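You operate a simulated robot arm through the tools that you are given. There is no shell and no other tool.

The job below is to be done with a simulated robot arm. You get a single attempt, and the scene is never put back.

Task
Give the remote the battery with the latest year and wake it.
Fine: old one in the USED tin, cover shut, then press the green button.

The check looks at the end state, three seconds after you hand in, the way a careful person would. Anything else that was tipped, shoved, dropped, spilled or broken makes it a failure. A push-on lid holds only when it is set on centred and level and pressed home; a screw cap is set on level and turned clockwise until tight.

Robot
A 7-joint arm with a two-finger parallel gripper, fixed in place. Base frame: the origin is on the floor under the middle of its stand, x ahead of it, y to its left, z up. Lengths are in mm, angles in rad, forces in N, time in s.
With the tool pointing down near the work surface it reaches from about 520 to 960 mm from the base axis. Its first joint turns from -2.897 to 2.897 rad. Payload 3.91 kg.
The TCP is the grasp point between the finger pads, 30 mm short of the fingertips. In the tool frame z runs along the fingers and y along their closing line. The gripper opens to 110 mm. The fingers are 20 mm wide and 10 mm thick; the gripper's body (48 by 112 mm) begins 55 mm behind the TCP.
Orientation is that of the tool frame in the base frame, as a unit quaternion [w, x, y, z]. With the fingers straight down and closing along the base's y, the tool's x points along the base's -x, its y along +y and its z along -z.

Tools
- The arm moves only by the tool step_arm. Its argument "moves" is text: rows parted by semicolons, each of 7 numbers parted by spaces: the shift along the base's x, y, z in mm, then the turn, a rotation vector about the base's x, y, z in rad, then the finger opening in mm, from 0 to 110. In form: tx ty tz wx wy wz fingers; .... A call has 1 to 20 rows; each row is the pose to reach, as a shift and turn from the pose commanded when the call began. A row lasts 0.2 s, in which the tool goes at most 50 mm and 0.15 rad; a call with a longer step from one row to the next is refused whole, and so is a gripper value outside its range. Where a pose cannot be reached the arm comes as near as it can. A force on the tool above 40 N (or 10 N above the force at the start of the call, whichever is more), or a blocked arm, ends the call early, and 0.2 s more pass. Each finger travels about 72 mm/s and halts on what it meets, pressing with about 35 N; the grip force reading is that of the motor and also rises with nothing between the fingers. The clock runs only during rows and for 0.2 s after the last one: add rows that repeat a pose to give the fingers time. It gives the time, the measured TCP pose, the force on the tool (base axes), the opening and the grip force at its end, in the units of the frame above (readings bear some noise), with the torque about the TCP (base axes, N m) and any sound that the robot's microphone picked up, and new pictures: "pictures" is both (left out), scene, wrist or none.
- Cameras (640 x 400 px; columns grow to the right, rows downward): "scene" is fixed at [48.1, -648.9, 1477.2]; the picture's right is [0.65, -0.76, 0.00], its down [-0.41, -0.35, -0.84] and it looks along [0.64, 0.54, -0.54] (base axes); focal length 337 px, centre (320, 200). "wrist" rides on the gripper at [72, 17, -103] in the tool frame; the picture's right is [-0.23, 0.97, 0.00], its down [-0.76, -0.18, -0.62] and it looks along [-0.61, -0.14, 0.78] (tool axes); focal length 222 px, centre (320, 200). There is no depth. A picture from a camera that has moved, and an enlarged one, comes with that camera's place and axes in the base frame and with its lens.
- lift_body(by): slides the trunk up (or, below 0, down) by that many mm; the arm rides with it, the base frame stays. It gives what a move gives, with no picture.
- inspect(camera, box): a new picture of the part [left, top, right, bottom] of that camera's present view, enlarged. No time passes.
- close_job(): hands the job in; it is judged then, once.

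Nothing tells you positions but the pictures and the camera data. Unless the task says otherwise, let go and move clear before handing in.

The tools are called after "Call:" by a JSON object that holds its "method" and its "body". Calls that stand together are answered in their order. step_arm: Moves the arm, as the interface text tells. Its arguments: {"type":"object","properties":{"moves":{"type":"string"},"pictures":{"type":"string","enum":["both","scene","wrist","none"]}},"required":["moves"]} The other tools are called the same way: lift_body (by) moves the trunk up or down; inspect (camera, box) takes an enlarged picture of a part of a camera's view; close_job () hands the job in.

At the start:

```text
clock: 0.0
tcp_pos: [312.4, -260.7, 1131.2]
orientation: [-0.001, 0.0, 1.0, 0.001]
ft_force: [-0.3, 0.1, 0.2]
torque: [0.0, 0.01, 0.03]
gripper_width: 109.9
gripper_force: 0.1
trunk travel left (down, up): [-550.0, 132.0]
```

scene: 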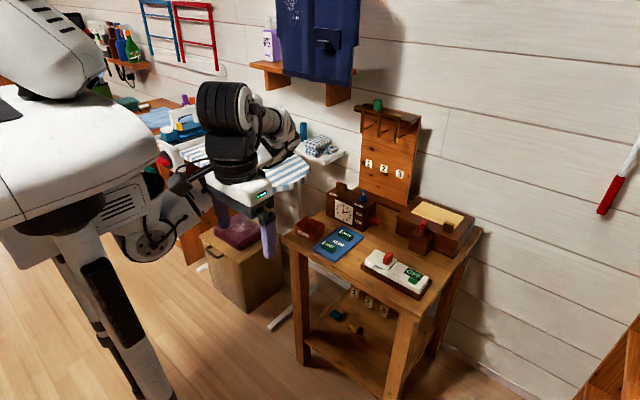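
wrist: 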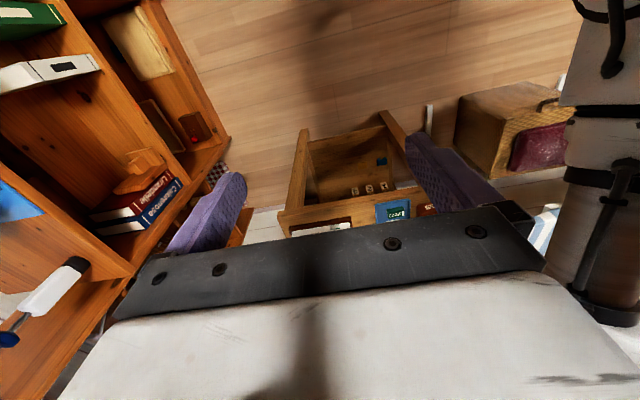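

I see a small wooden table with what looks like a remote, a blue mat with batteries, and a few boxes. I'll enlarge the scene view before moving anything.

Call:
{"method": "inspect", "body": {"camera": "scene", "box": [280, 170, 490, 310]}}

Call:
{"method": "inspect", "body": {"camera": "scene", "box": [340, 230, 450, 300]}}

Call:
{"method": "inspect", "body": {"camera": "scene", "box": [280, 200, 380, 270]}}

Call:
{"method": "inspect", "body": {"camera": "scene", "box": [340, 90, 480, 180]}}

Call:
{"method": "inspect", "body": {"camera": "scene", "box": [310, 280, 420, 350]}}

```text
2.86 times, centred on (385, 240) of scene
camera zoom: at [48.1, -648.9, 1477.2], right [0.65, -0.76, 0.0], down [-0.41, -0.35, -0.84], along [0.64, 0.54, -0.54], focal length 962 px, centre (134, 86)
```

zoom: 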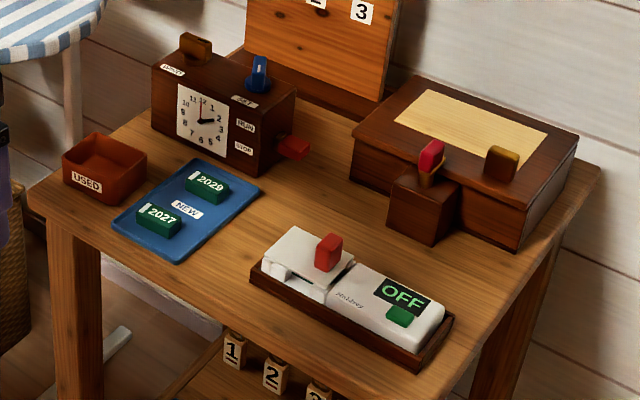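

```text
5.71 times, centred on (395, 265) of scene
camera zoom: at [48.1, -648.9, 1477.2], right [0.65, -0.76, 0.0], down [-0.41, -0.35, -0.84], along [0.64, 0.54, -0.54], focal length 1925 px, centre (-109, -171)
```

zoom: 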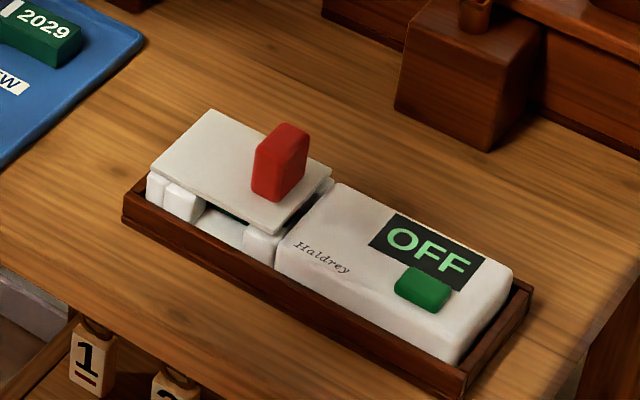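

```text
5.71 times, centred on (330, 235) of scene
camera zoom: at [48.1, -648.9, 1477.2], right [0.65, -0.76, 0.0], down [-0.41, -0.35, -0.84], along [0.64, 0.54, -0.54], focal length 1925 px, centre (263, 0)
```

zoom: 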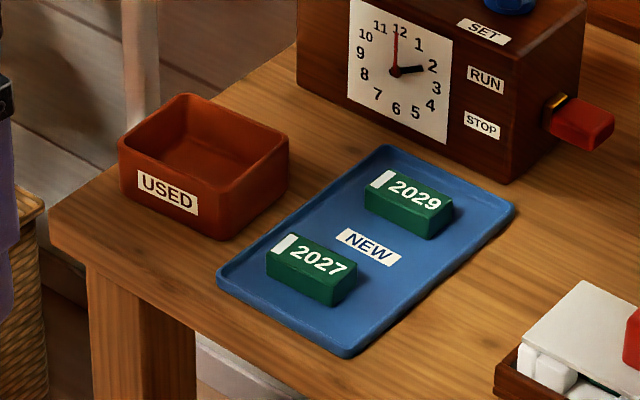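

```text
4.44 times, centred on (410, 135) of scene
camera zoom: at [48.1, -648.9, 1477.2], right [0.65, -0.76, 0.0], down [-0.41, -0.35, -0.84], along [0.64, 0.54, -0.54], focal length 1497 px, centre (-80, 489)
```

zoom: 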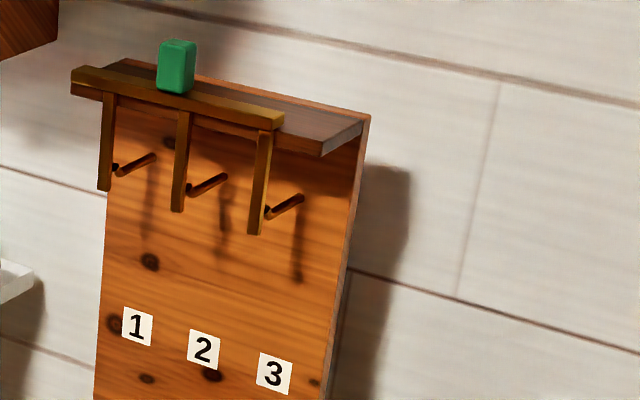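

```text
5.71 times, centred on (365, 315) of scene
camera zoom: at [48.1, -648.9, 1477.2], right [0.65, -0.76, 0.0], down [-0.41, -0.35, -0.84], along [0.64, 0.54, -0.54], focal length 1925 px, centre (63, -457)
```

zoom: 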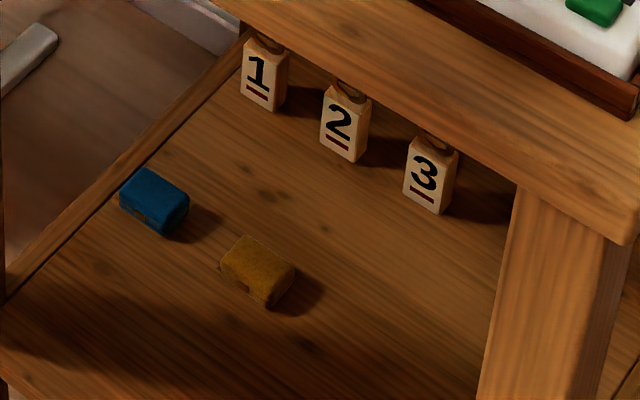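

The table top appears to be at about z≈740, with the remote near (740,-350) in a wooden cradle under a cover with a red knob. The two new batteries read 2027 and 2029, so 2029 is the one to fit. I'll bring the wrist camera over the table for a closer look.

Call:
{"method": "step_arm", "body": {"moves": "36 -10 -10 0 0 0 110; 72 -20 -20 0 0 0 110; 108 -30 -30 0 0 0 110; 144 -40 -40 0 0 0 110; 180 -50 -50 0 0 0 110; 216 -60 -60 0 0 0 110; 252 -70 -70 0 0 0 110; 288 -79 -81 0 0 0 110; 288 -79 -81 0 0 0 110"}}

```text
clock: 2.0
tcp_pos: [598.3, -341.1, 1050.5]
orientation: [0.0, -0.001, 1.0, 0.0]
ft_force: [0.1, -0.1, 0.3]
torque: [0.02, 0.01, 0.0]
gripper_width: 110.1
gripper_force: 0.1
trunk travel left (down, up): [-550.0, 132.0]
camera wrist: at [526.5, -324.1, 1153.5], right [0.23, 0.97, 0.0], down [0.76, -0.18, 0.62], along [0.61, -0.14, -0.78], focal length 222 px, centre (320, 200)
```

scene: 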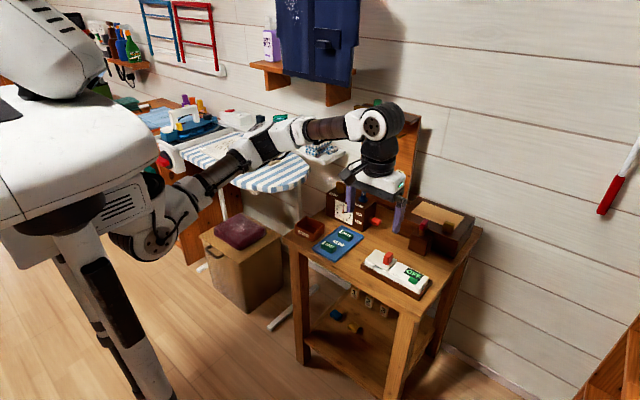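
wrist: 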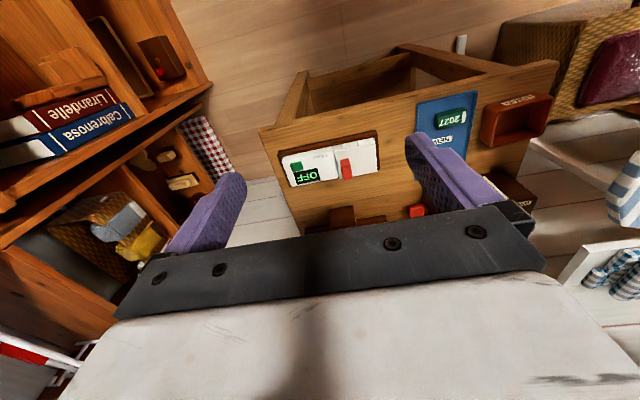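

The wrist camera now shows the table upside down, with the remote near the middle and the mat and tin to its right. I'll enlarge both views to fix positions.

Call:
{"method": "inspect", "body": {"camera": "wrist", "box": [250, 110, 400, 210]}}

Call:
{"method": "inspect", "body": {"camera": "wrist", "box": [400, 80, 560, 190]}}

Call:
{"method": "inspect", "body": {"camera": "scene", "box": [355, 240, 435, 305]}}

```text
4.00 times, centred on (325, 160) of wrist
camera zoom: at [526.5, -324.1, 1153.5], right [0.23, 0.97, 0.0], down [0.76, -0.18, 0.62], along [0.61, -0.14, -0.78], focal length 888 px, centre (300, 360)
```

zoom: 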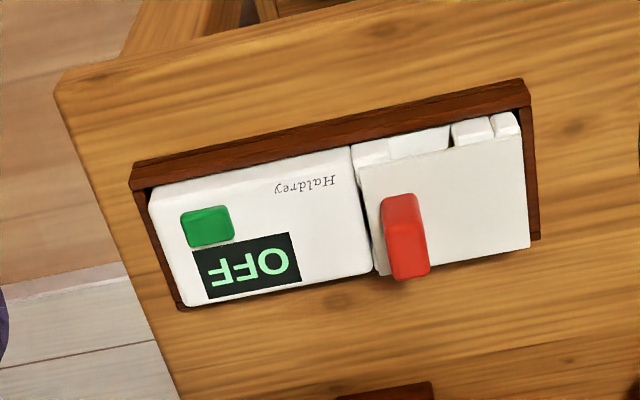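

```text
3.64 times, centred on (480, 135) of wrist
camera zoom: at [526.5, -324.1, 1153.5], right [0.23, 0.97, 0.0], down [0.76, -0.18, 0.62], along [0.61, -0.14, -0.78], focal length 808 px, centre (-262, 436)
```

zoom: 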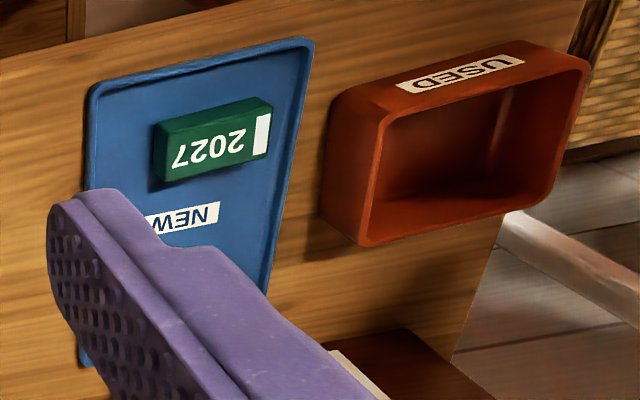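

```text
6.15 times, centred on (395, 272) of scene
camera zoom: at [48.1, -648.9, 1477.2], right [0.65, -0.76, 0.0], down [-0.41, -0.35, -0.84], along [0.64, 0.54, -0.54], focal length 2073 px, centre (-142, -246)
```

zoom: 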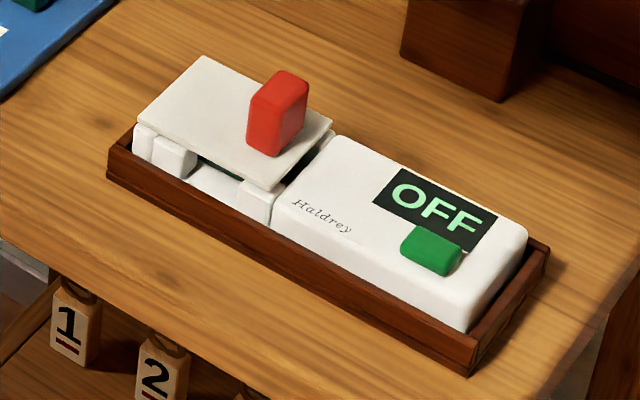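

From the two views I place the knob at about (745,-325,795) and the green button at about (730,-416,777), with the cradle lying along y. Next I'll move the camera closer to see how the cover is held.

Call:
{"method": "step_arm", "body": {"moves": "18 8 -40 0 0 0 110; 36 16 -80 0 0 0 110; 54 24 -120 0 0 0 110; 72 33 -155 0 0 0 110; 72 33 -155 0 0 0 110"}}

Call:
{"method": "inspect", "body": {"camera": "wrist", "box": [200, 80, 440, 230]}}

```text
clock: 3.2
tcp_pos: [671.0, -308.1, 896.6]
orientation: [-0.001, -0.001, 1.0, -0.001]
ft_force: [0.1, 0.5, 0.9]
torque: [0.02, 0.01, 0.01]
gripper_width: 110.2
gripper_force: 0.0
trunk travel left (down, up): [-550.0, 132.0]
camera wrist: at [599.1, -291.2, 999.0], right [0.23, 0.97, 0.0], down [0.76, -0.18, 0.62], along [0.61, -0.14, -0.78], focal length 222 px, centre (320, 200)
```

scene: 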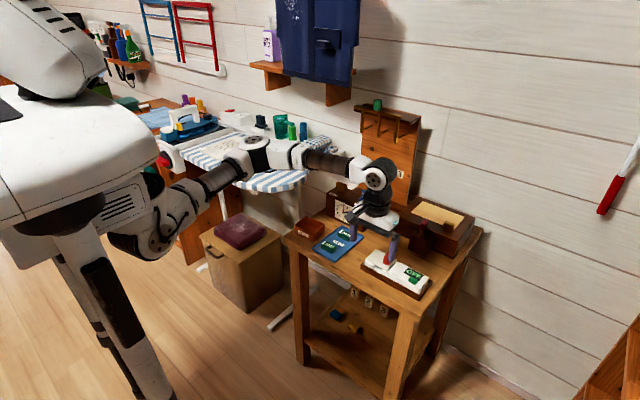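
wrist: 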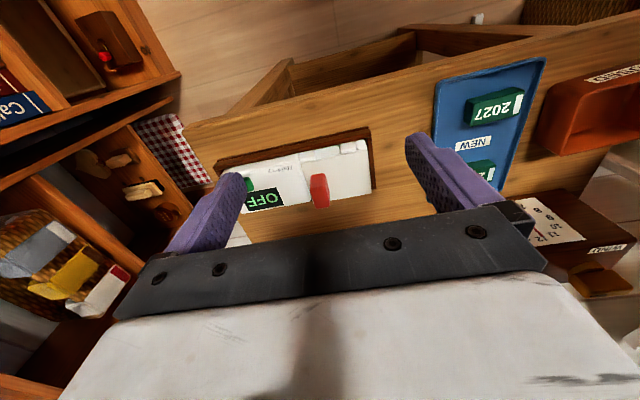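

```text
2.67 times, centred on (320, 155) of wrist
camera zoom: at [599.1, -291.2, 999.0], right [0.23, 0.97, 0.0], down [0.76, -0.18, 0.62], along [0.61, -0.14, -0.78], focal length 592 px, centre (320, 320)
```

zoom: 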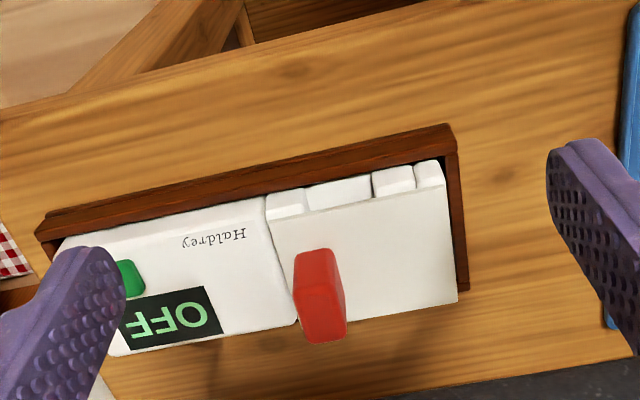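

Call:
{"method": "inspect", "body": {"camera": "wrist", "box": [290, 130, 390, 220]}}

Call:
{"method": "inspect", "body": {"camera": "wrist", "box": [425, 40, 640, 240]}}

Call:
{"method": "inspect", "body": {"camera": "scene", "box": [358, 242, 408, 285]}}

```text
4.44 times, centred on (340, 175) of wrist
camera zoom: at [599.1, -291.2, 999.0], right [0.23, 0.97, 0.0], down [0.76, -0.18, 0.62], along [0.61, -0.14, -0.78], focal length 987 px, centre (231, 311)
```

zoom: 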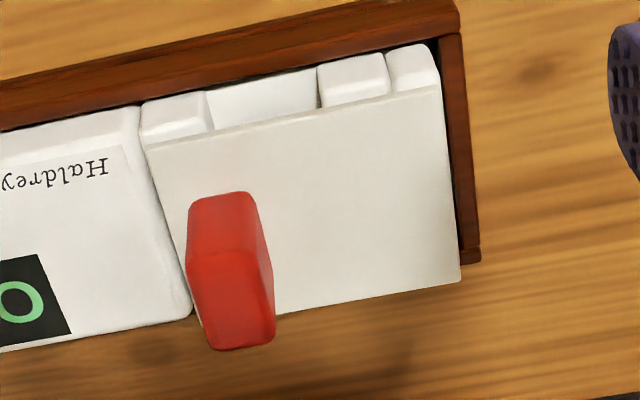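

```text
2.00 times, centred on (532, 140) of wrist
camera zoom: at [599.1, -291.2, 999.0], right [0.23, 0.97, 0.0], down [0.76, -0.18, 0.62], along [0.61, -0.14, -0.78], focal length 444 px, centre (-105, 320)
```

zoom: 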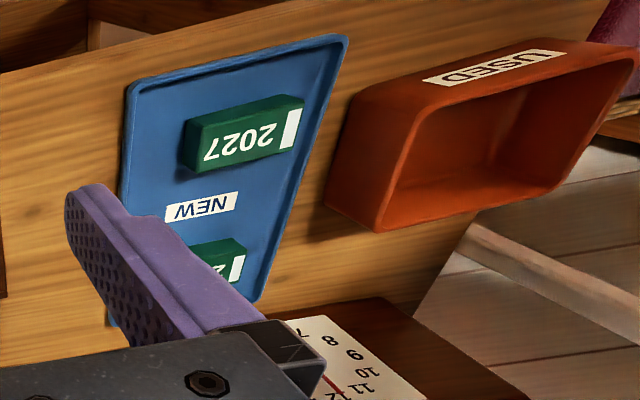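

```text
9.30 times, centred on (383, 264) of scene
camera zoom: at [48.1, -648.9, 1477.2], right [0.65, -0.76, 0.0], down [-0.41, -0.35, -0.84], along [0.64, 0.54, -0.54], focal length 3133 px, centre (-266, -391)
```

zoom: 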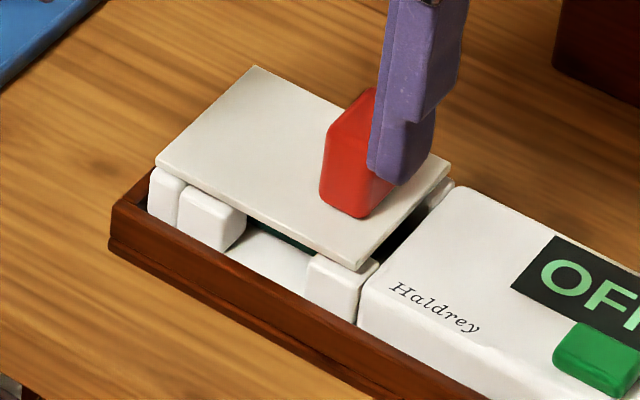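

The cover is a flat plate at about x 715–775, y −341 to −266, z≈778, with the knob near its −y end. I can't tell yet whether it lifts, slides or hinges, so I'll tilt the wrist camera to look under its edge from lower down.

Call:
{"method": "step_arm", "body": {"moves": "-15 4 0 0 -0.12 0 110; -30 8 0 0 -0.24 0 110; -45 12 -20 0 -0.36 0 110; -55 15 -45 0 -0.48 0 110; -60 15 -75 0 -0.5 0 110; -60 15 -75 0 -0.5 0 110", "pictures": "wrist"}}

Call:
{"method": "inspect", "body": {"camera": "wrist", "box": [240, 130, 400, 230]}}

```text
clock: 4.6
tcp_pos: [613.0, -289.9, 821.8]
orientation: [0.248, 0.0, 0.969, 0.0]
ft_force: [-0.8, -0.3, 0.3]
torque: [0.03, -0.03, -0.02]
gripper_width: 109.9
gripper_force: 0.0
trunk travel left (down, up): [-550.0, 132.0]
camera wrist: at [499.3, -273.3, 877.2], right [0.2, 0.97, 0.11], down [0.37, -0.18, 0.91], along [0.91, -0.14, -0.39], focal length 222 px, centre (320, 200)
```

wrist: 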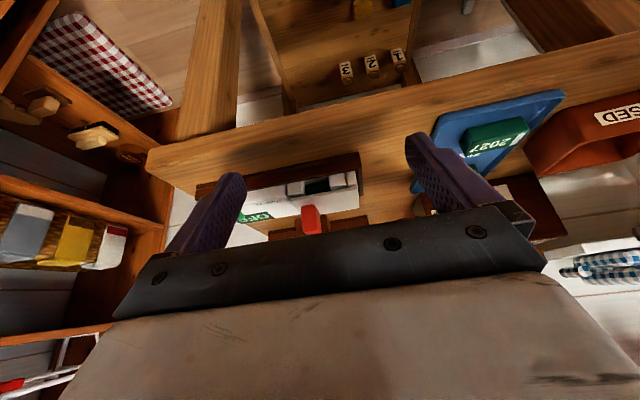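

```text
4.00 times, centred on (320, 180) of wrist
camera zoom: at [499.3, -273.3, 877.2], right [0.2, 0.97, 0.11], down [0.37, -0.18, 0.91], along [0.91, -0.14, -0.39], focal length 888 px, centre (320, 280)
```

zoom: 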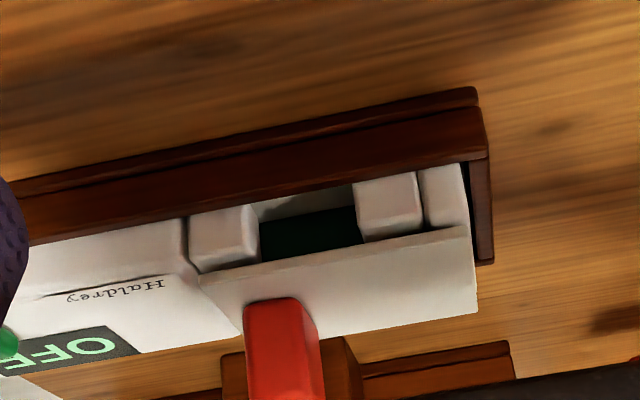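

Call:
{"method": "inspect", "body": {"camera": "wrist", "box": [275, 165, 365, 225]}}

Call:
{"method": "inspect", "body": {"camera": "scene", "box": [355, 240, 440, 300]}}

Call:
{"method": "inspect", "body": {"camera": "wrist", "box": [400, 70, 640, 220]}}

```text
6.67 times, centred on (320, 195) of wrist
camera zoom: at [499.3, -273.3, 877.2], right [0.2, 0.97, 0.11], down [0.37, -0.18, 0.91], along [0.91, -0.14, -0.39], focal length 1481 px, centre (320, 233)
```

zoom: 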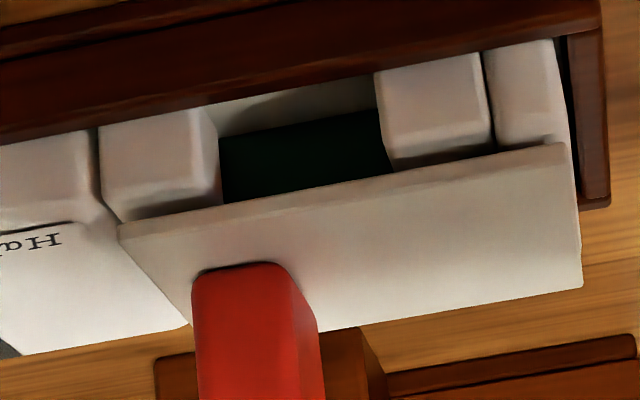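

```text
6.67 times, centred on (398, 270) of scene
camera zoom: at [48.1, -648.9, 1477.2], right [0.65, -0.76, 0.0], down [-0.41, -0.35, -0.84], along [0.64, 0.54, -0.54], focal length 2246 px, centre (-197, -267)
```

zoom: 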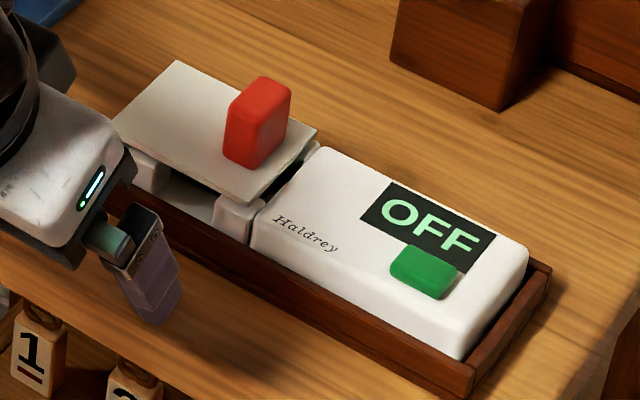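

```text
2.67 times, centred on (520, 145) of wrist
camera zoom: at [499.3, -273.3, 877.2], right [0.2, 0.97, 0.11], down [0.37, -0.18, 0.91], along [0.91, -0.14, -0.39], focal length 592 px, centre (-213, 347)
```

zoom: 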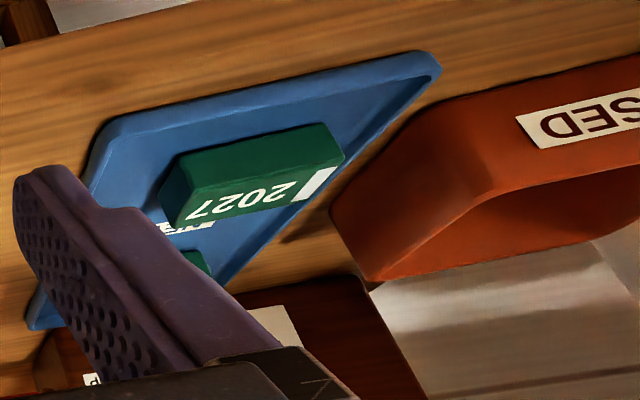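

The plate rests on top of the bay blocks and the battery shows under it. The off-centre knob suggests a hinge on the +y side, but I'm not sure. I'll straighten up and hover above the knob before a gentle test.

Call:
{"method": "step_arm", "body": {"moves": "0 0 35 0 0.13 0 110; 0 0 60 0 0.26 0 110; 30 -10 70 0 0.39 0 110; 70 -20 70 0 0.5 0 100; 110 -30 70 0 0.5 0 80; 133.6 -32.3 70 0 0.5 0 60; 133.6 -32.3 40 0 0.5 0 50; 133.6 -32.3 40 0 0.5 0 50"}}

Call:
{"method": "inspect", "body": {"camera": "wrist", "box": [200, 80, 440, 230]}}

Call:
{"method": "inspect", "body": {"camera": "scene", "box": [355, 220, 440, 300]}}

```text
clock: 6.4
tcp_pos: [747.2, -323.2, 859.2]
orientation: [0.0, 0.0, 1.0, 0.0]
ft_force: [0.4, 0.2, -0.6]
torque: [-0.01, 0.01, 0.01]
gripper_width: 50.2
gripper_force: 0.0
trunk travel left (down, up): [-550.0, 132.0]
camera wrist: at [674.1, -306.7, 962.0], right [0.23, 0.97, 0.0], down [0.76, -0.18, 0.62], along [0.61, -0.14, -0.78], focal length 222 px, centre (320, 200)
```

scene: 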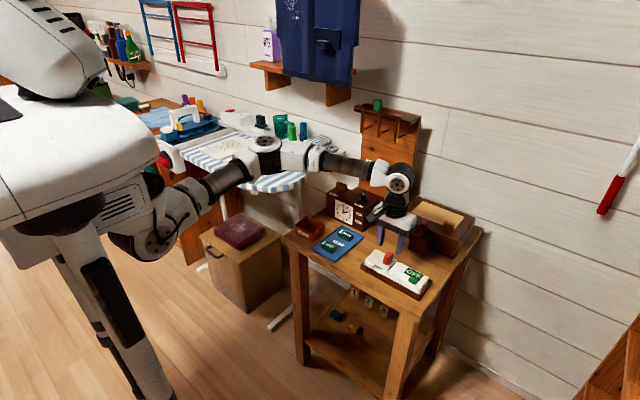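
wrist: 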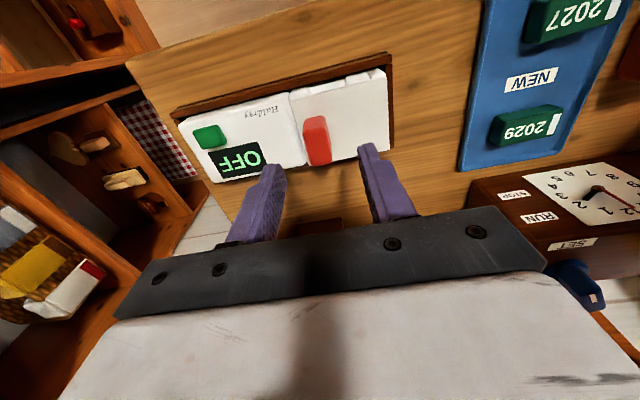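

```text
2.67 times, centred on (320, 155) of wrist
camera zoom: at [674.1, -306.7, 962.0], right [0.23, 0.97, 0.0], down [0.76, -0.18, 0.62], along [0.61, -0.14, -0.78], focal length 592 px, centre (320, 320)
```

zoom: 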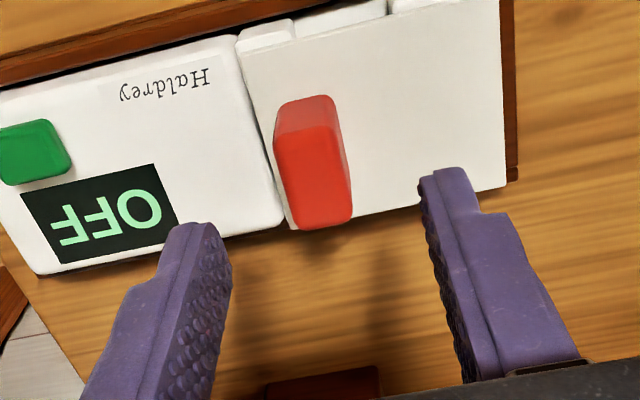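

```text
5.00 times, centred on (398, 260) of scene
camera zoom: at [48.1, -648.9, 1477.2], right [0.65, -0.76, 0.0], down [-0.41, -0.35, -0.84], along [0.64, 0.54, -0.54], focal length 1684 px, centre (-68, -100)
```

zoom: 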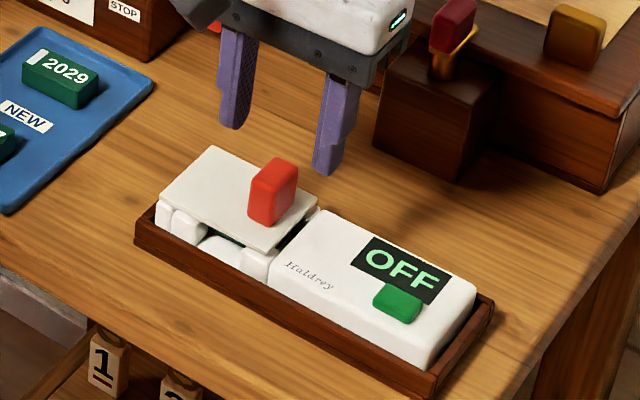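

The fingers straddle the knob, which is at about (747,-325) with its top near z≈803. I'll go down beside it, keeping the tips above the plate, and check before closing.

Call:
{"method": "step_arm", "body": {"moves": "0 -1.5 -20 0 0 0 50; 0 -1.5 -36 0 0 0 50; 0 -1.5 -45 0 0 0 50; 0 -1.5 -45 0 0 0 50"}}

Call:
{"method": "inspect", "body": {"camera": "wrist", "box": [240, 100, 440, 230]}}

Call:
{"method": "inspect", "body": {"camera": "scene", "box": [355, 220, 440, 300]}}

```text
clock: 7.4
tcp_pos: [746.3, -324.9, 814.4]
orientation: [0.0, 0.001, 1.0, 0.0]
ft_force: [-0.2, 0.6, -0.2]
torque: [0.03, -0.03, 0.02]
gripper_width: 49.9
gripper_force: 0.0
trunk travel left (down, up): [-550.0, 132.0]
camera wrist: at [673.9, -308.5, 916.9], right [0.23, 0.97, 0.0], down [0.76, -0.18, 0.62], along [0.61, -0.14, -0.78], focal length 222 px, centre (320, 200)
```

scene: 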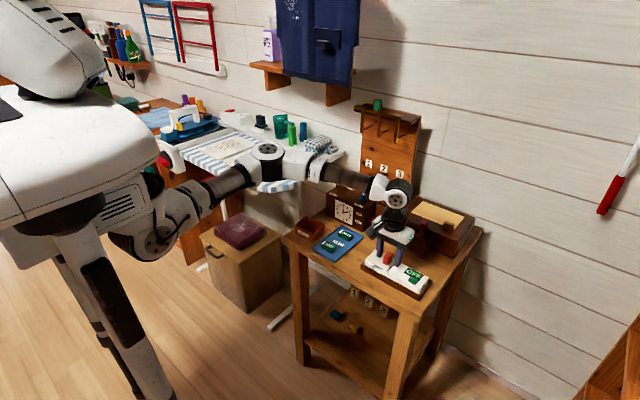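
wrist: 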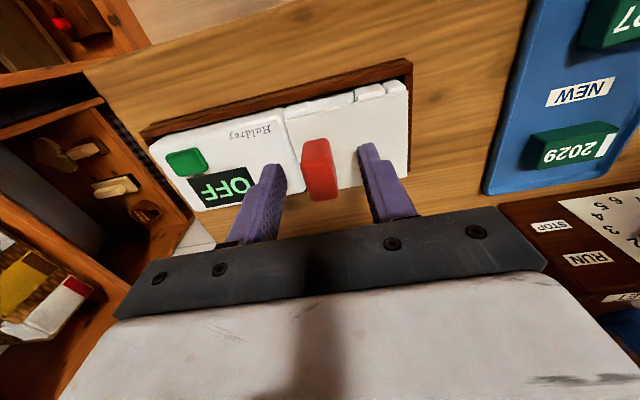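

```text
3.08 times, centred on (340, 165) of wrist
camera zoom: at [673.9, -308.5, 916.9], right [0.23, 0.97, 0.0], down [0.76, -0.18, 0.62], along [0.61, -0.14, -0.78], focal length 684 px, centre (258, 308)
```

zoom: 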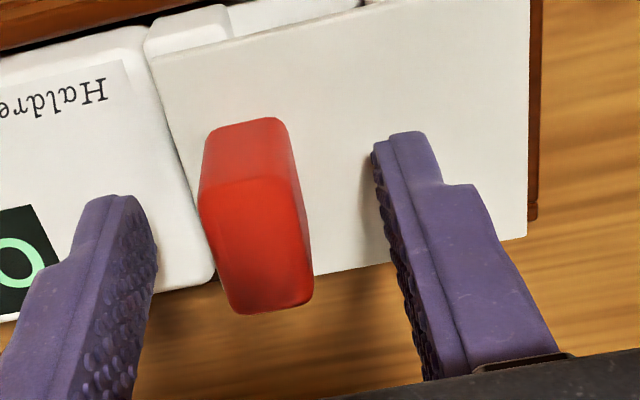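

```text
5.00 times, centred on (398, 260) of scene
camera zoom: at [48.1, -648.9, 1477.2], right [0.65, -0.76, 0.0], down [-0.41, -0.35, -0.84], along [0.64, 0.54, -0.54], focal length 1684 px, centre (-68, -100)
```

zoom: 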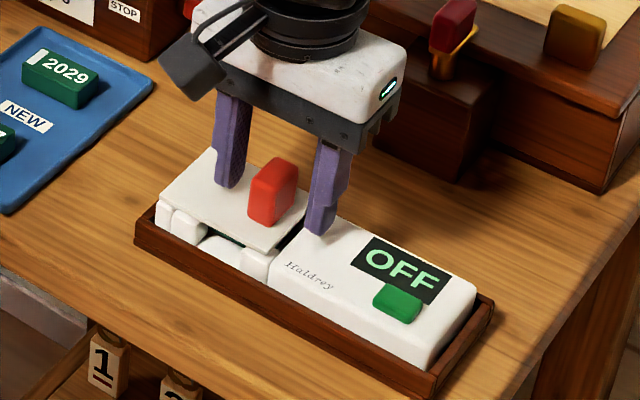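

The knob is centred between the fingers to within about 1 mm. I'll close on it and read the forces.

Call:
{"method": "step_arm", "body": {"moves": "0 -1 0 0 0 0 30; 0 -1 0 0 0 0 10; 0 -1 0 0 0 0 10; 0 -1 0 0 0 0 10", "pictures": "wrist"}}

```text
clock: 8.4
tcp_pos: [746.7, -326.2, 813.6]
orientation: [0.0, 0.0, 1.0, 0.0]
ft_force: [0.4, 1.8, 0.2]
torque: [0.05, 0.05, 0.03]
gripper_width: 17.0
gripper_force: 35.6
trunk travel left (down, up): [-550.0, 132.0]
camera wrist: at [674.0, -309.6, 917.6], right [0.23, 0.97, 0.0], down [0.76, -0.18, 0.62], along [0.61, -0.14, -0.78], focal length 222 px, centre (320, 200)
```

wrist: 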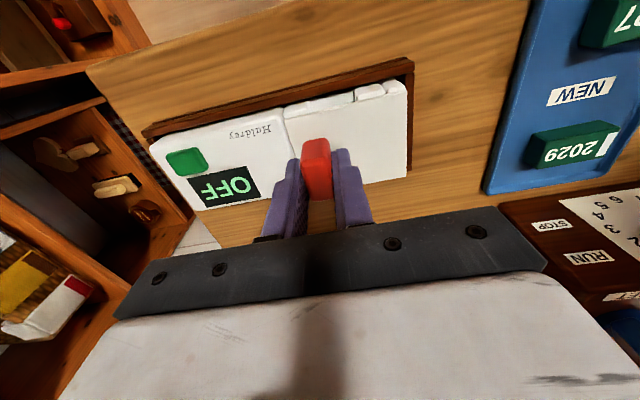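

The grip is solid at 17 mm. I'll try a 3 mm lift and watch the force.

Call:
{"method": "step_arm", "body": {"moves": "0 0 1.5 0 0 0 10; 0 0 3 0 0 0 10; 0 0 3 0 0 0 10"}}

Call:
{"method": "inspect", "body": {"camera": "scene", "box": [355, 240, 440, 300]}}

Call:
{"method": "inspect", "body": {"camera": "wrist", "box": [260, 70, 420, 210]}}

```text
clock: 9.2
tcp_pos: [745.9, -326.1, 816.9]
orientation: [-0.001, 0.0, 1.0, 0.0]
ft_force: [-0.2, -0.2, -2.9]
torque: [0.08, -0.03, 0.01]
gripper_width: 17.3
gripper_force: 35.8
trunk travel left (down, up): [-550.0, 132.0]
camera wrist: at [674.1, -310.0, 920.0], right [0.23, 0.97, 0.0], down [0.76, -0.18, 0.62], along [0.61, -0.14, -0.78], focal length 222 px, centre (320, 200)
```

scene: 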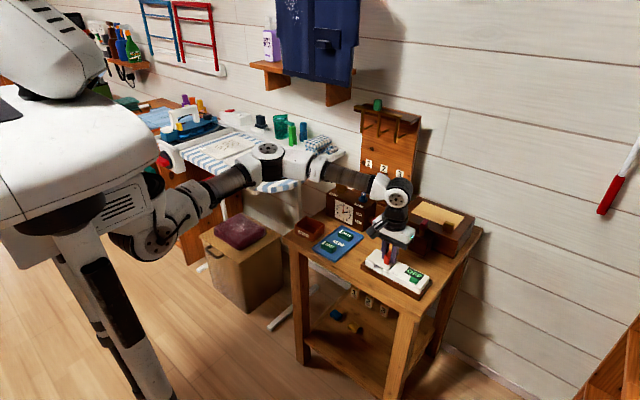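
wrist: 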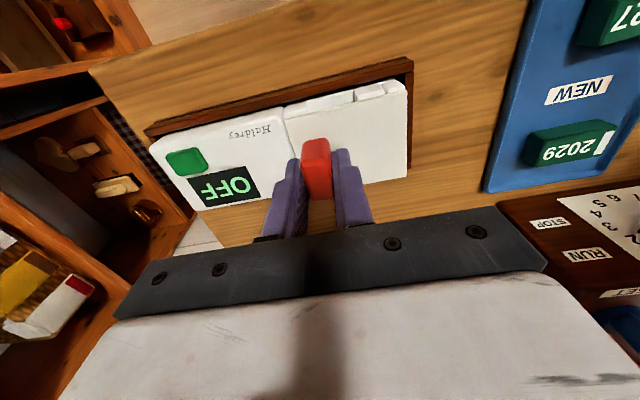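

```text
6.67 times, centred on (398, 270) of scene
camera zoom: at [48.1, -648.9, 1477.2], right [0.65, -0.76, 0.0], down [-0.41, -0.35, -0.84], along [0.64, 0.54, -0.54], focal length 2246 px, centre (-197, -267)
```

zoom: 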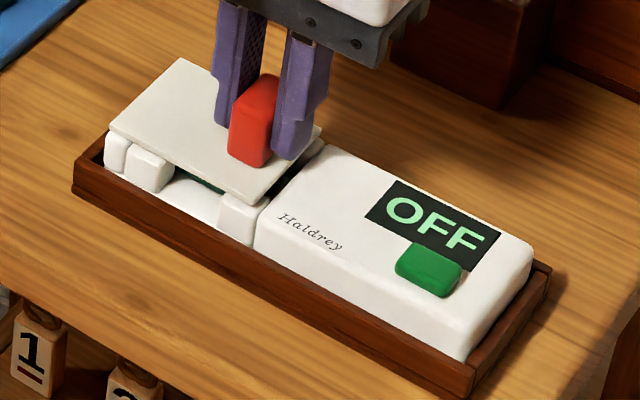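

```text
2.86 times, centred on (340, 140) of wrist
camera zoom: at [674.1, -310.0, 920.0], right [0.23, 0.97, 0.0], down [0.76, -0.18, 0.62], along [0.61, -0.14, -0.78], focal length 635 px, centre (263, 371)
```

zoom: 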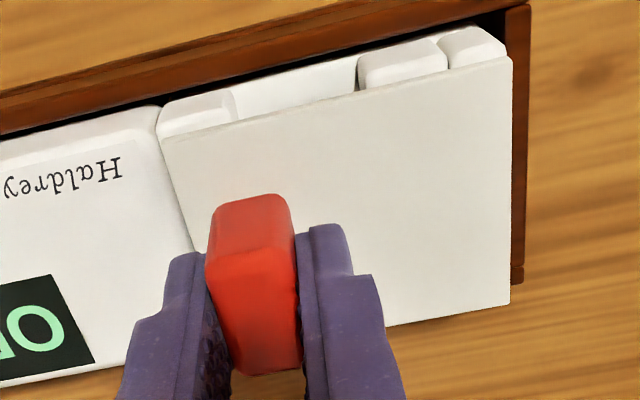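

Call:
{"method": "step_arm", "body": {"moves": "0 0 2 0 0 0 10; 0 0 4 0 0 0 10; 0 0 4 0 0 0 10", "pictures": "wrist"}}

Call:
{"method": "inspect", "body": {"camera": "scene", "box": [355, 240, 440, 300]}}

Call:
{"method": "inspect", "body": {"camera": "wrist", "box": [260, 70, 420, 210]}}

```text
clock: 10.0
tcp_pos: [746.5, -326.3, 821.0]
orientation: [0.0, 0.001, 1.0, 0.0]
ft_force: [-0.3, -0.1, -3.0]
torque: [0.12, -0.01, 0.0]
gripper_width: 17.0
gripper_force: 34.8
trunk travel left (down, up): [-550.0, 132.0]
camera wrist: at [674.2, -309.8, 924.2], right [0.23, 0.97, 0.0], down [0.76, -0.18, 0.62], along [0.61, -0.14, -0.78], focal length 222 px, centre (320, 200)
```

wrist: 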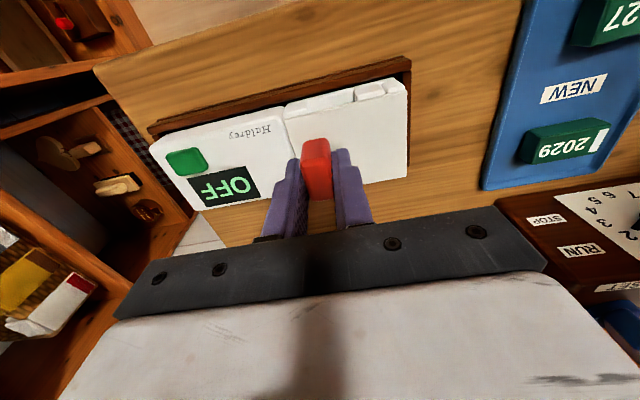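

```text
6.67 times, centred on (398, 270) of scene
camera zoom: at [48.1, -648.9, 1477.2], right [0.65, -0.76, 0.0], down [-0.41, -0.35, -0.84], along [0.64, 0.54, -0.54], focal length 2246 px, centre (-197, -267)
```

zoom: 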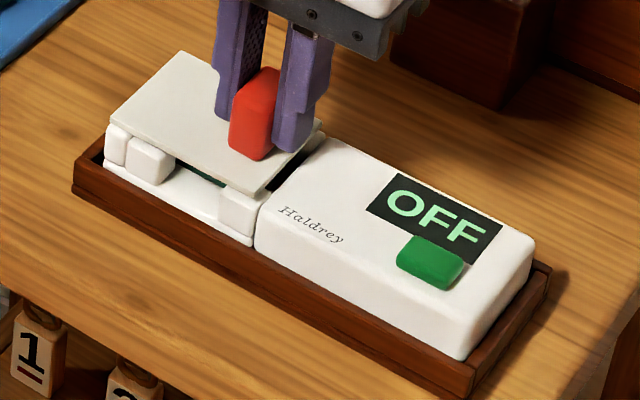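

```text
2.86 times, centred on (340, 140) of wrist
camera zoom: at [674.2, -309.8, 924.2], right [0.23, 0.97, 0.0], down [0.76, -0.18, 0.62], along [0.61, -0.14, -0.78], focal length 635 px, centre (263, 371)
```

zoom: 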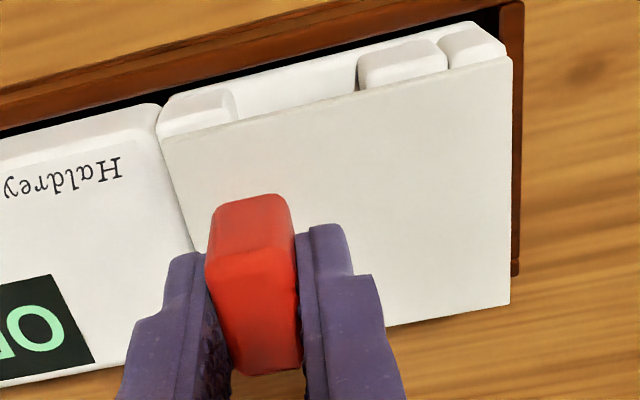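

Lifting raised the whole remote slightly out of its cradle, at about 3 N, so the cover doesn't lift off. It must slide. I'll set the remote back down fully first.

Call:
{"method": "step_arm", "body": {"moves": "0 0 -2 0 0 0 10; 0 0 -4 0 0 0 10; 0 0 -6 0 0 0 10; 0 0 -7 0 0 0 10; 0 0 -7 0 0 0 10", "pictures": "wrist"}}

Call:
{"method": "inspect", "body": {"camera": "scene", "box": [355, 240, 440, 300]}}

Call:
{"method": "inspect", "body": {"camera": "wrist", "box": [260, 70, 420, 210]}}

```text
clock: 11.2
tcp_pos: [747.6, -327.4, 814.3]
orientation: [0.0, 0.0, 1.0, 0.0]
ft_force: [-0.9, 0.2, -3.0]
torque: [0.06, -0.03, -0.01]
gripper_width: 17.2
gripper_force: 35.1
trunk travel left (down, up): [-550.0, 132.0]
camera wrist: at [674.0, -309.6, 917.9], right [0.23, 0.97, 0.0], down [0.76, -0.18, 0.62], along [0.61, -0.14, -0.78], focal length 222 px, centre (320, 200)
```

wrist: 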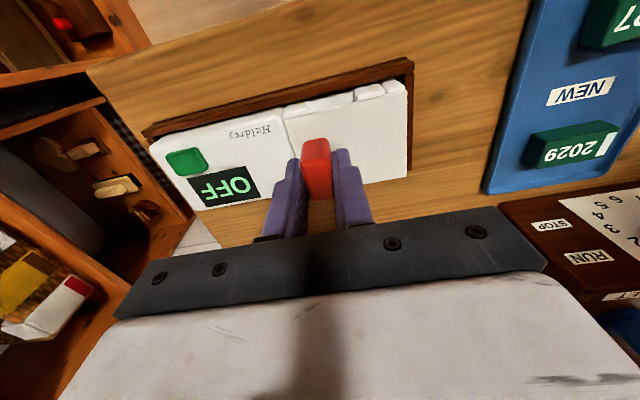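

```text
6.67 times, centred on (398, 270) of scene
camera zoom: at [48.1, -648.9, 1477.2], right [0.65, -0.76, 0.0], down [-0.41, -0.35, -0.84], along [0.64, 0.54, -0.54], focal length 2246 px, centre (-197, -267)
```

zoom: 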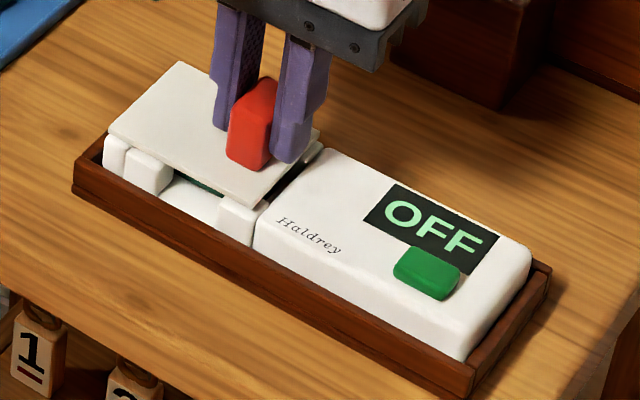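

```text
2.86 times, centred on (340, 140) of wrist
camera zoom: at [674.0, -309.6, 917.9], right [0.23, 0.97, 0.0], down [0.76, -0.18, 0.62], along [0.61, -0.14, -0.78], focal length 635 px, centre (263, 371)
```

zoom: 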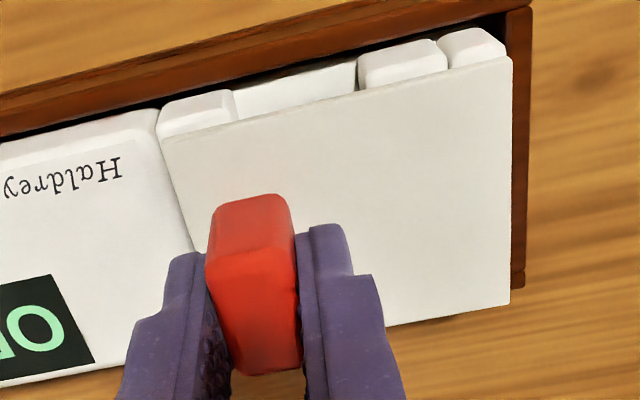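

The remote's weight is still partly on the gripper. I'll lower in small steps until it's seated.

Call:
{"method": "step_arm", "body": {"moves": "0 0 -0.5 0 0 0 10; 0 0 -1 0 0 0 10; 0 0 -1 0 0 0 10", "pictures": "none"}}

```text
clock: 12.0
tcp_pos: [746.7, -326.8, 815.6]
orientation: [0.0, 0.0, 1.0, 0.0]
ft_force: [0.1, 0.3, -0.6]
torque: [-0.02, 0.08, -0.04]
gripper_width: 17.0
gripper_force: 35.4
trunk travel left (down, up): [-550.0, 132.0]
```

Call:
{"method": "step_arm", "body": {"moves": "0 0 -0.5 0 0 0 10; 0 0 -0.5 0 0 0 10", "pictures": "none"}}

```text
clock: 12.6
tcp_pos: [746.9, -326.8, 815.5]
orientation: [0.0, 0.0, 1.0, 0.0]
ft_force: [-1.2, 0.5, 4.1]
torque: [0.04, 0.29, -0.05]
gripper_width: 17.1
gripper_force: 35.0
trunk travel left (down, up): [-550.0, 132.0]
```

The remote is seated and takes about 4 N of down-pressure. Now I'll try sliding the cover towards +y, away from the main body, in small steps.

Call:
{"method": "step_arm", "body": {"moves": "0 1 0 0 0 0 10; 0 2 0 0 0 0 10; 0 3 0 0 0 0 10; 0 4 0 0 0 0 10; 0 4 0 0 0 0 10", "pictures": "wrist"}}

Call:
{"method": "inspect", "body": {"camera": "scene", "box": [355, 240, 440, 300]}}

Call:
{"method": "inspect", "body": {"camera": "wrist", "box": [260, 70, 420, 210]}}

```text
clock: 13.8
tcp_pos: [747.1, -321.9, 813.7]
orientation: [0.001, 0.001, 1.0, 0.0]
ft_force: [2.7, 0.8, 7.9]
torque: [0.03, 0.18, 0.0]
gripper_width: 17.0
gripper_force: 34.9
trunk travel left (down, up): [-550.0, 132.0]
camera wrist: at [673.9, -305.3, 917.5], right [0.23, 0.97, 0.0], down [0.76, -0.18, 0.62], along [0.61, -0.14, -0.78], focal length 222 px, centre (320, 200)
```

wrist: 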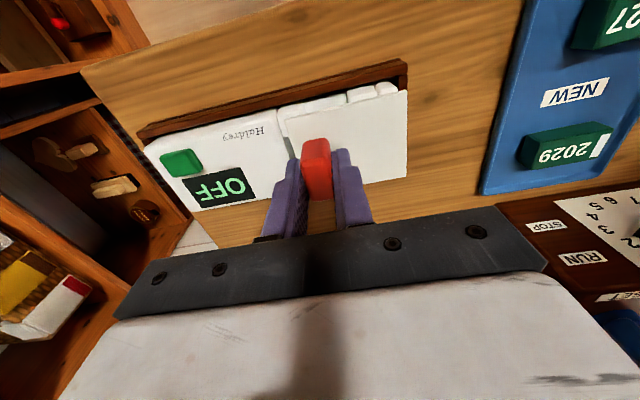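

```text
6.67 times, centred on (398, 270) of scene
camera zoom: at [48.1, -648.9, 1477.2], right [0.65, -0.76, 0.0], down [-0.41, -0.35, -0.84], along [0.64, 0.54, -0.54], focal length 2246 px, centre (-197, -267)
```

zoom: 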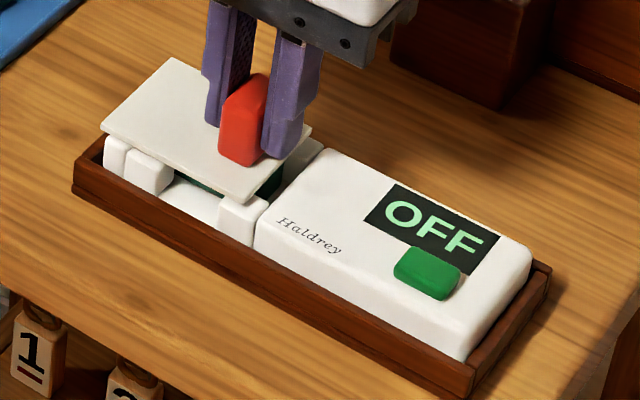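

```text
2.86 times, centred on (340, 140) of wrist
camera zoom: at [673.9, -305.3, 917.5], right [0.23, 0.97, 0.0], down [0.76, -0.18, 0.62], along [0.61, -0.14, -0.78], focal length 635 px, centre (263, 371)
```

zoom: 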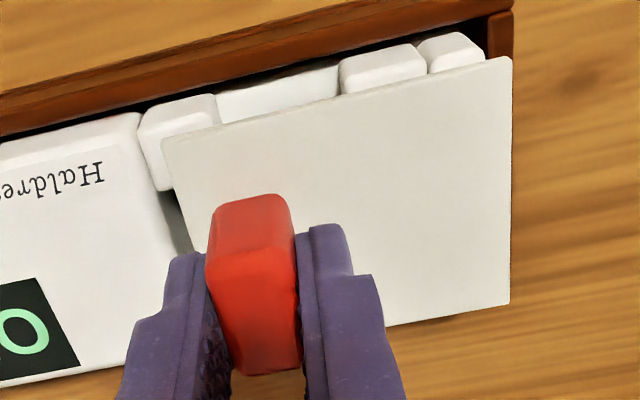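

The cover slides freely towards +y with almost no side force. I'll ease off the down-pressure a little and keep sliding, watching for a stop.

Call:
{"method": "step_arm", "body": {"moves": "0 2 0.6 0 0 0 10; 0 6 0.6 0 0 0 10; 0 10 0.6 0 0 0 10; 0 14 0.6 0 0 0 10; 0 18 0.6 0 0 0 10; 0 22 0.6 0 0 0 10; 0 22 0.6 0 0 0 10", "pictures": "wrist"}}

Call:
{"method": "inspect", "body": {"camera": "scene", "box": [345, 230, 440, 300]}}

Call:
{"method": "inspect", "body": {"camera": "wrist", "box": [230, 70, 420, 210]}}

```text
clock: 15.4
tcp_pos: [746.0, -300.0, 814.8]
orientation: [0.001, 0.001, 1.0, 0.0]
ft_force: [-1.0, 0.4, 3.0]
torque: [-0.01, -0.12, -0.01]
gripper_width: 17.0
gripper_force: 34.8
trunk travel left (down, up): [-550.0, 132.0]
camera wrist: at [673.5, -283.8, 917.6], right [0.23, 0.97, 0.0], down [0.76, -0.18, 0.62], along [0.61, -0.14, -0.78], focal length 222 px, centre (320, 200)
```

wrist: 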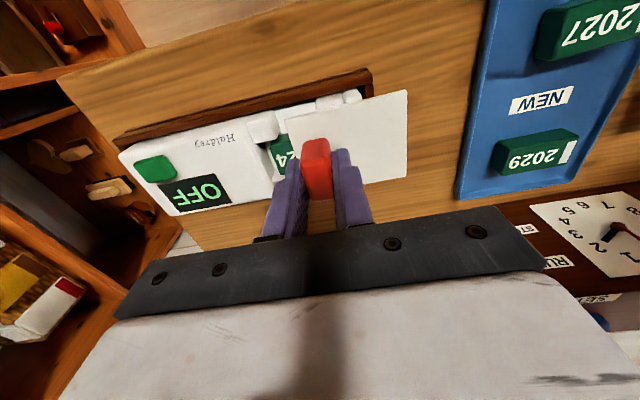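

```text
5.71 times, centred on (392, 265) of scene
camera zoom: at [48.1, -648.9, 1477.2], right [0.65, -0.76, 0.0], down [-0.41, -0.35, -0.84], along [0.64, 0.54, -0.54], focal length 1925 px, centre (-94, -171)
```

zoom: 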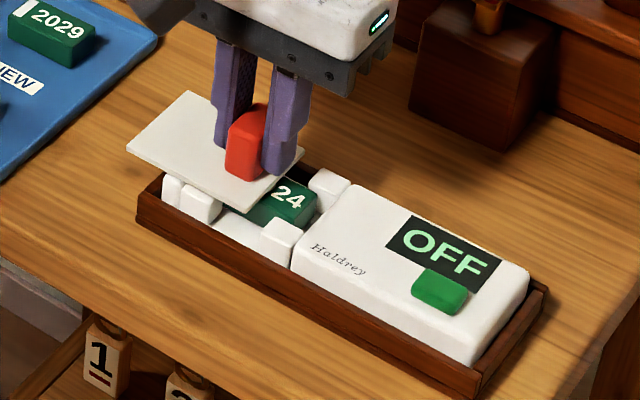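

```text
2.86 times, centred on (325, 140) of wrist
camera zoom: at [673.5, -283.8, 917.6], right [0.23, 0.97, 0.0], down [0.76, -0.18, 0.62], along [0.61, -0.14, -0.78], focal length 635 px, centre (306, 371)
```

zoom: 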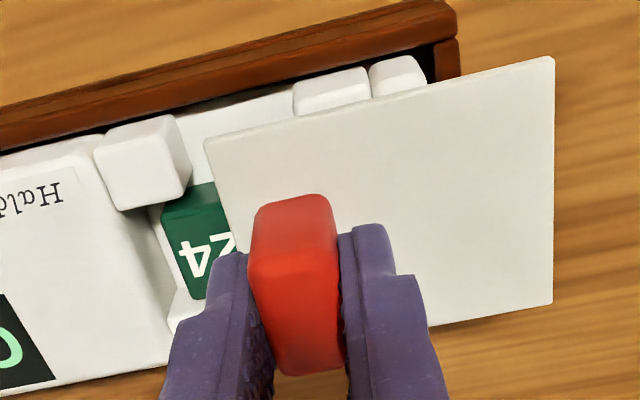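

The old battery ("..24") is coming into view, and the cover still moves freely. I'll keep sliding in stages.

Call:
{"method": "step_arm", "body": {"moves": "0 4 0 0 0 0 10; 0 8 0 0 0 0 10; 0 12 0 0 0 0 10; 0 16 0 0 0 0 10; 0 16 0 0 0 0 10", "pictures": "wrist"}}

Call:
{"method": "inspect", "body": {"camera": "scene", "box": [345, 230, 440, 300]}}

Call:
{"method": "inspect", "body": {"camera": "wrist", "box": [230, 70, 420, 210]}}

```text
clock: 16.6
tcp_pos: [746.0, -285.0, 815.3]
orientation: [0.0, 0.0, 1.0, 0.0]
ft_force: [0.7, 0.1, 4.0]
torque: [-0.01, 0.17, 0.0]
gripper_width: 17.2
gripper_force: 34.9
trunk travel left (down, up): [-550.0, 132.0]
camera wrist: at [673.3, -267.5, 917.5], right [0.23, 0.97, 0.0], down [0.76, -0.18, 0.62], along [0.61, -0.14, -0.78], focal length 222 px, centre (320, 200)
```

wrist: 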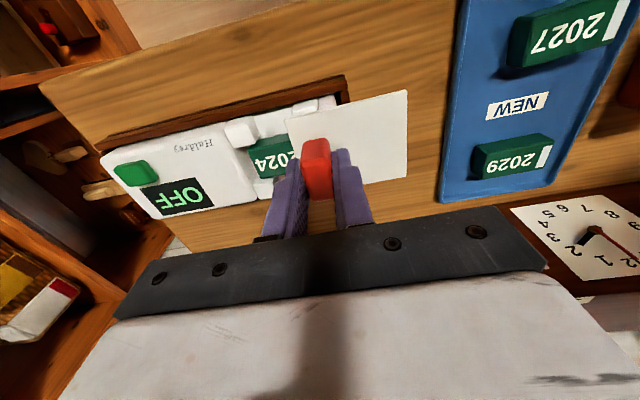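

```text
5.71 times, centred on (392, 265) of scene
camera zoom: at [48.1, -648.9, 1477.2], right [0.65, -0.76, 0.0], down [-0.41, -0.35, -0.84], along [0.64, 0.54, -0.54], focal length 1925 px, centre (-94, -171)
```

zoom: 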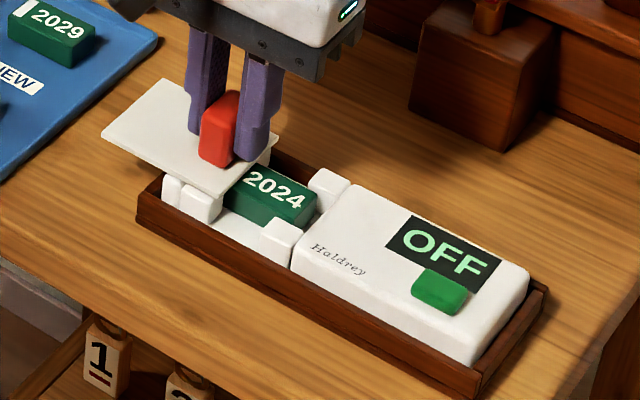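

```text
2.86 times, centred on (325, 140) of wrist
camera zoom: at [673.3, -267.5, 917.5], right [0.23, 0.97, 0.0], down [0.76, -0.18, 0.62], along [0.61, -0.14, -0.78], focal length 635 px, centre (306, 371)
```

zoom: 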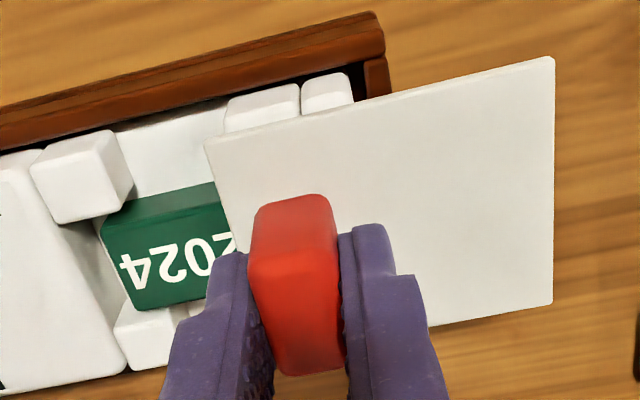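

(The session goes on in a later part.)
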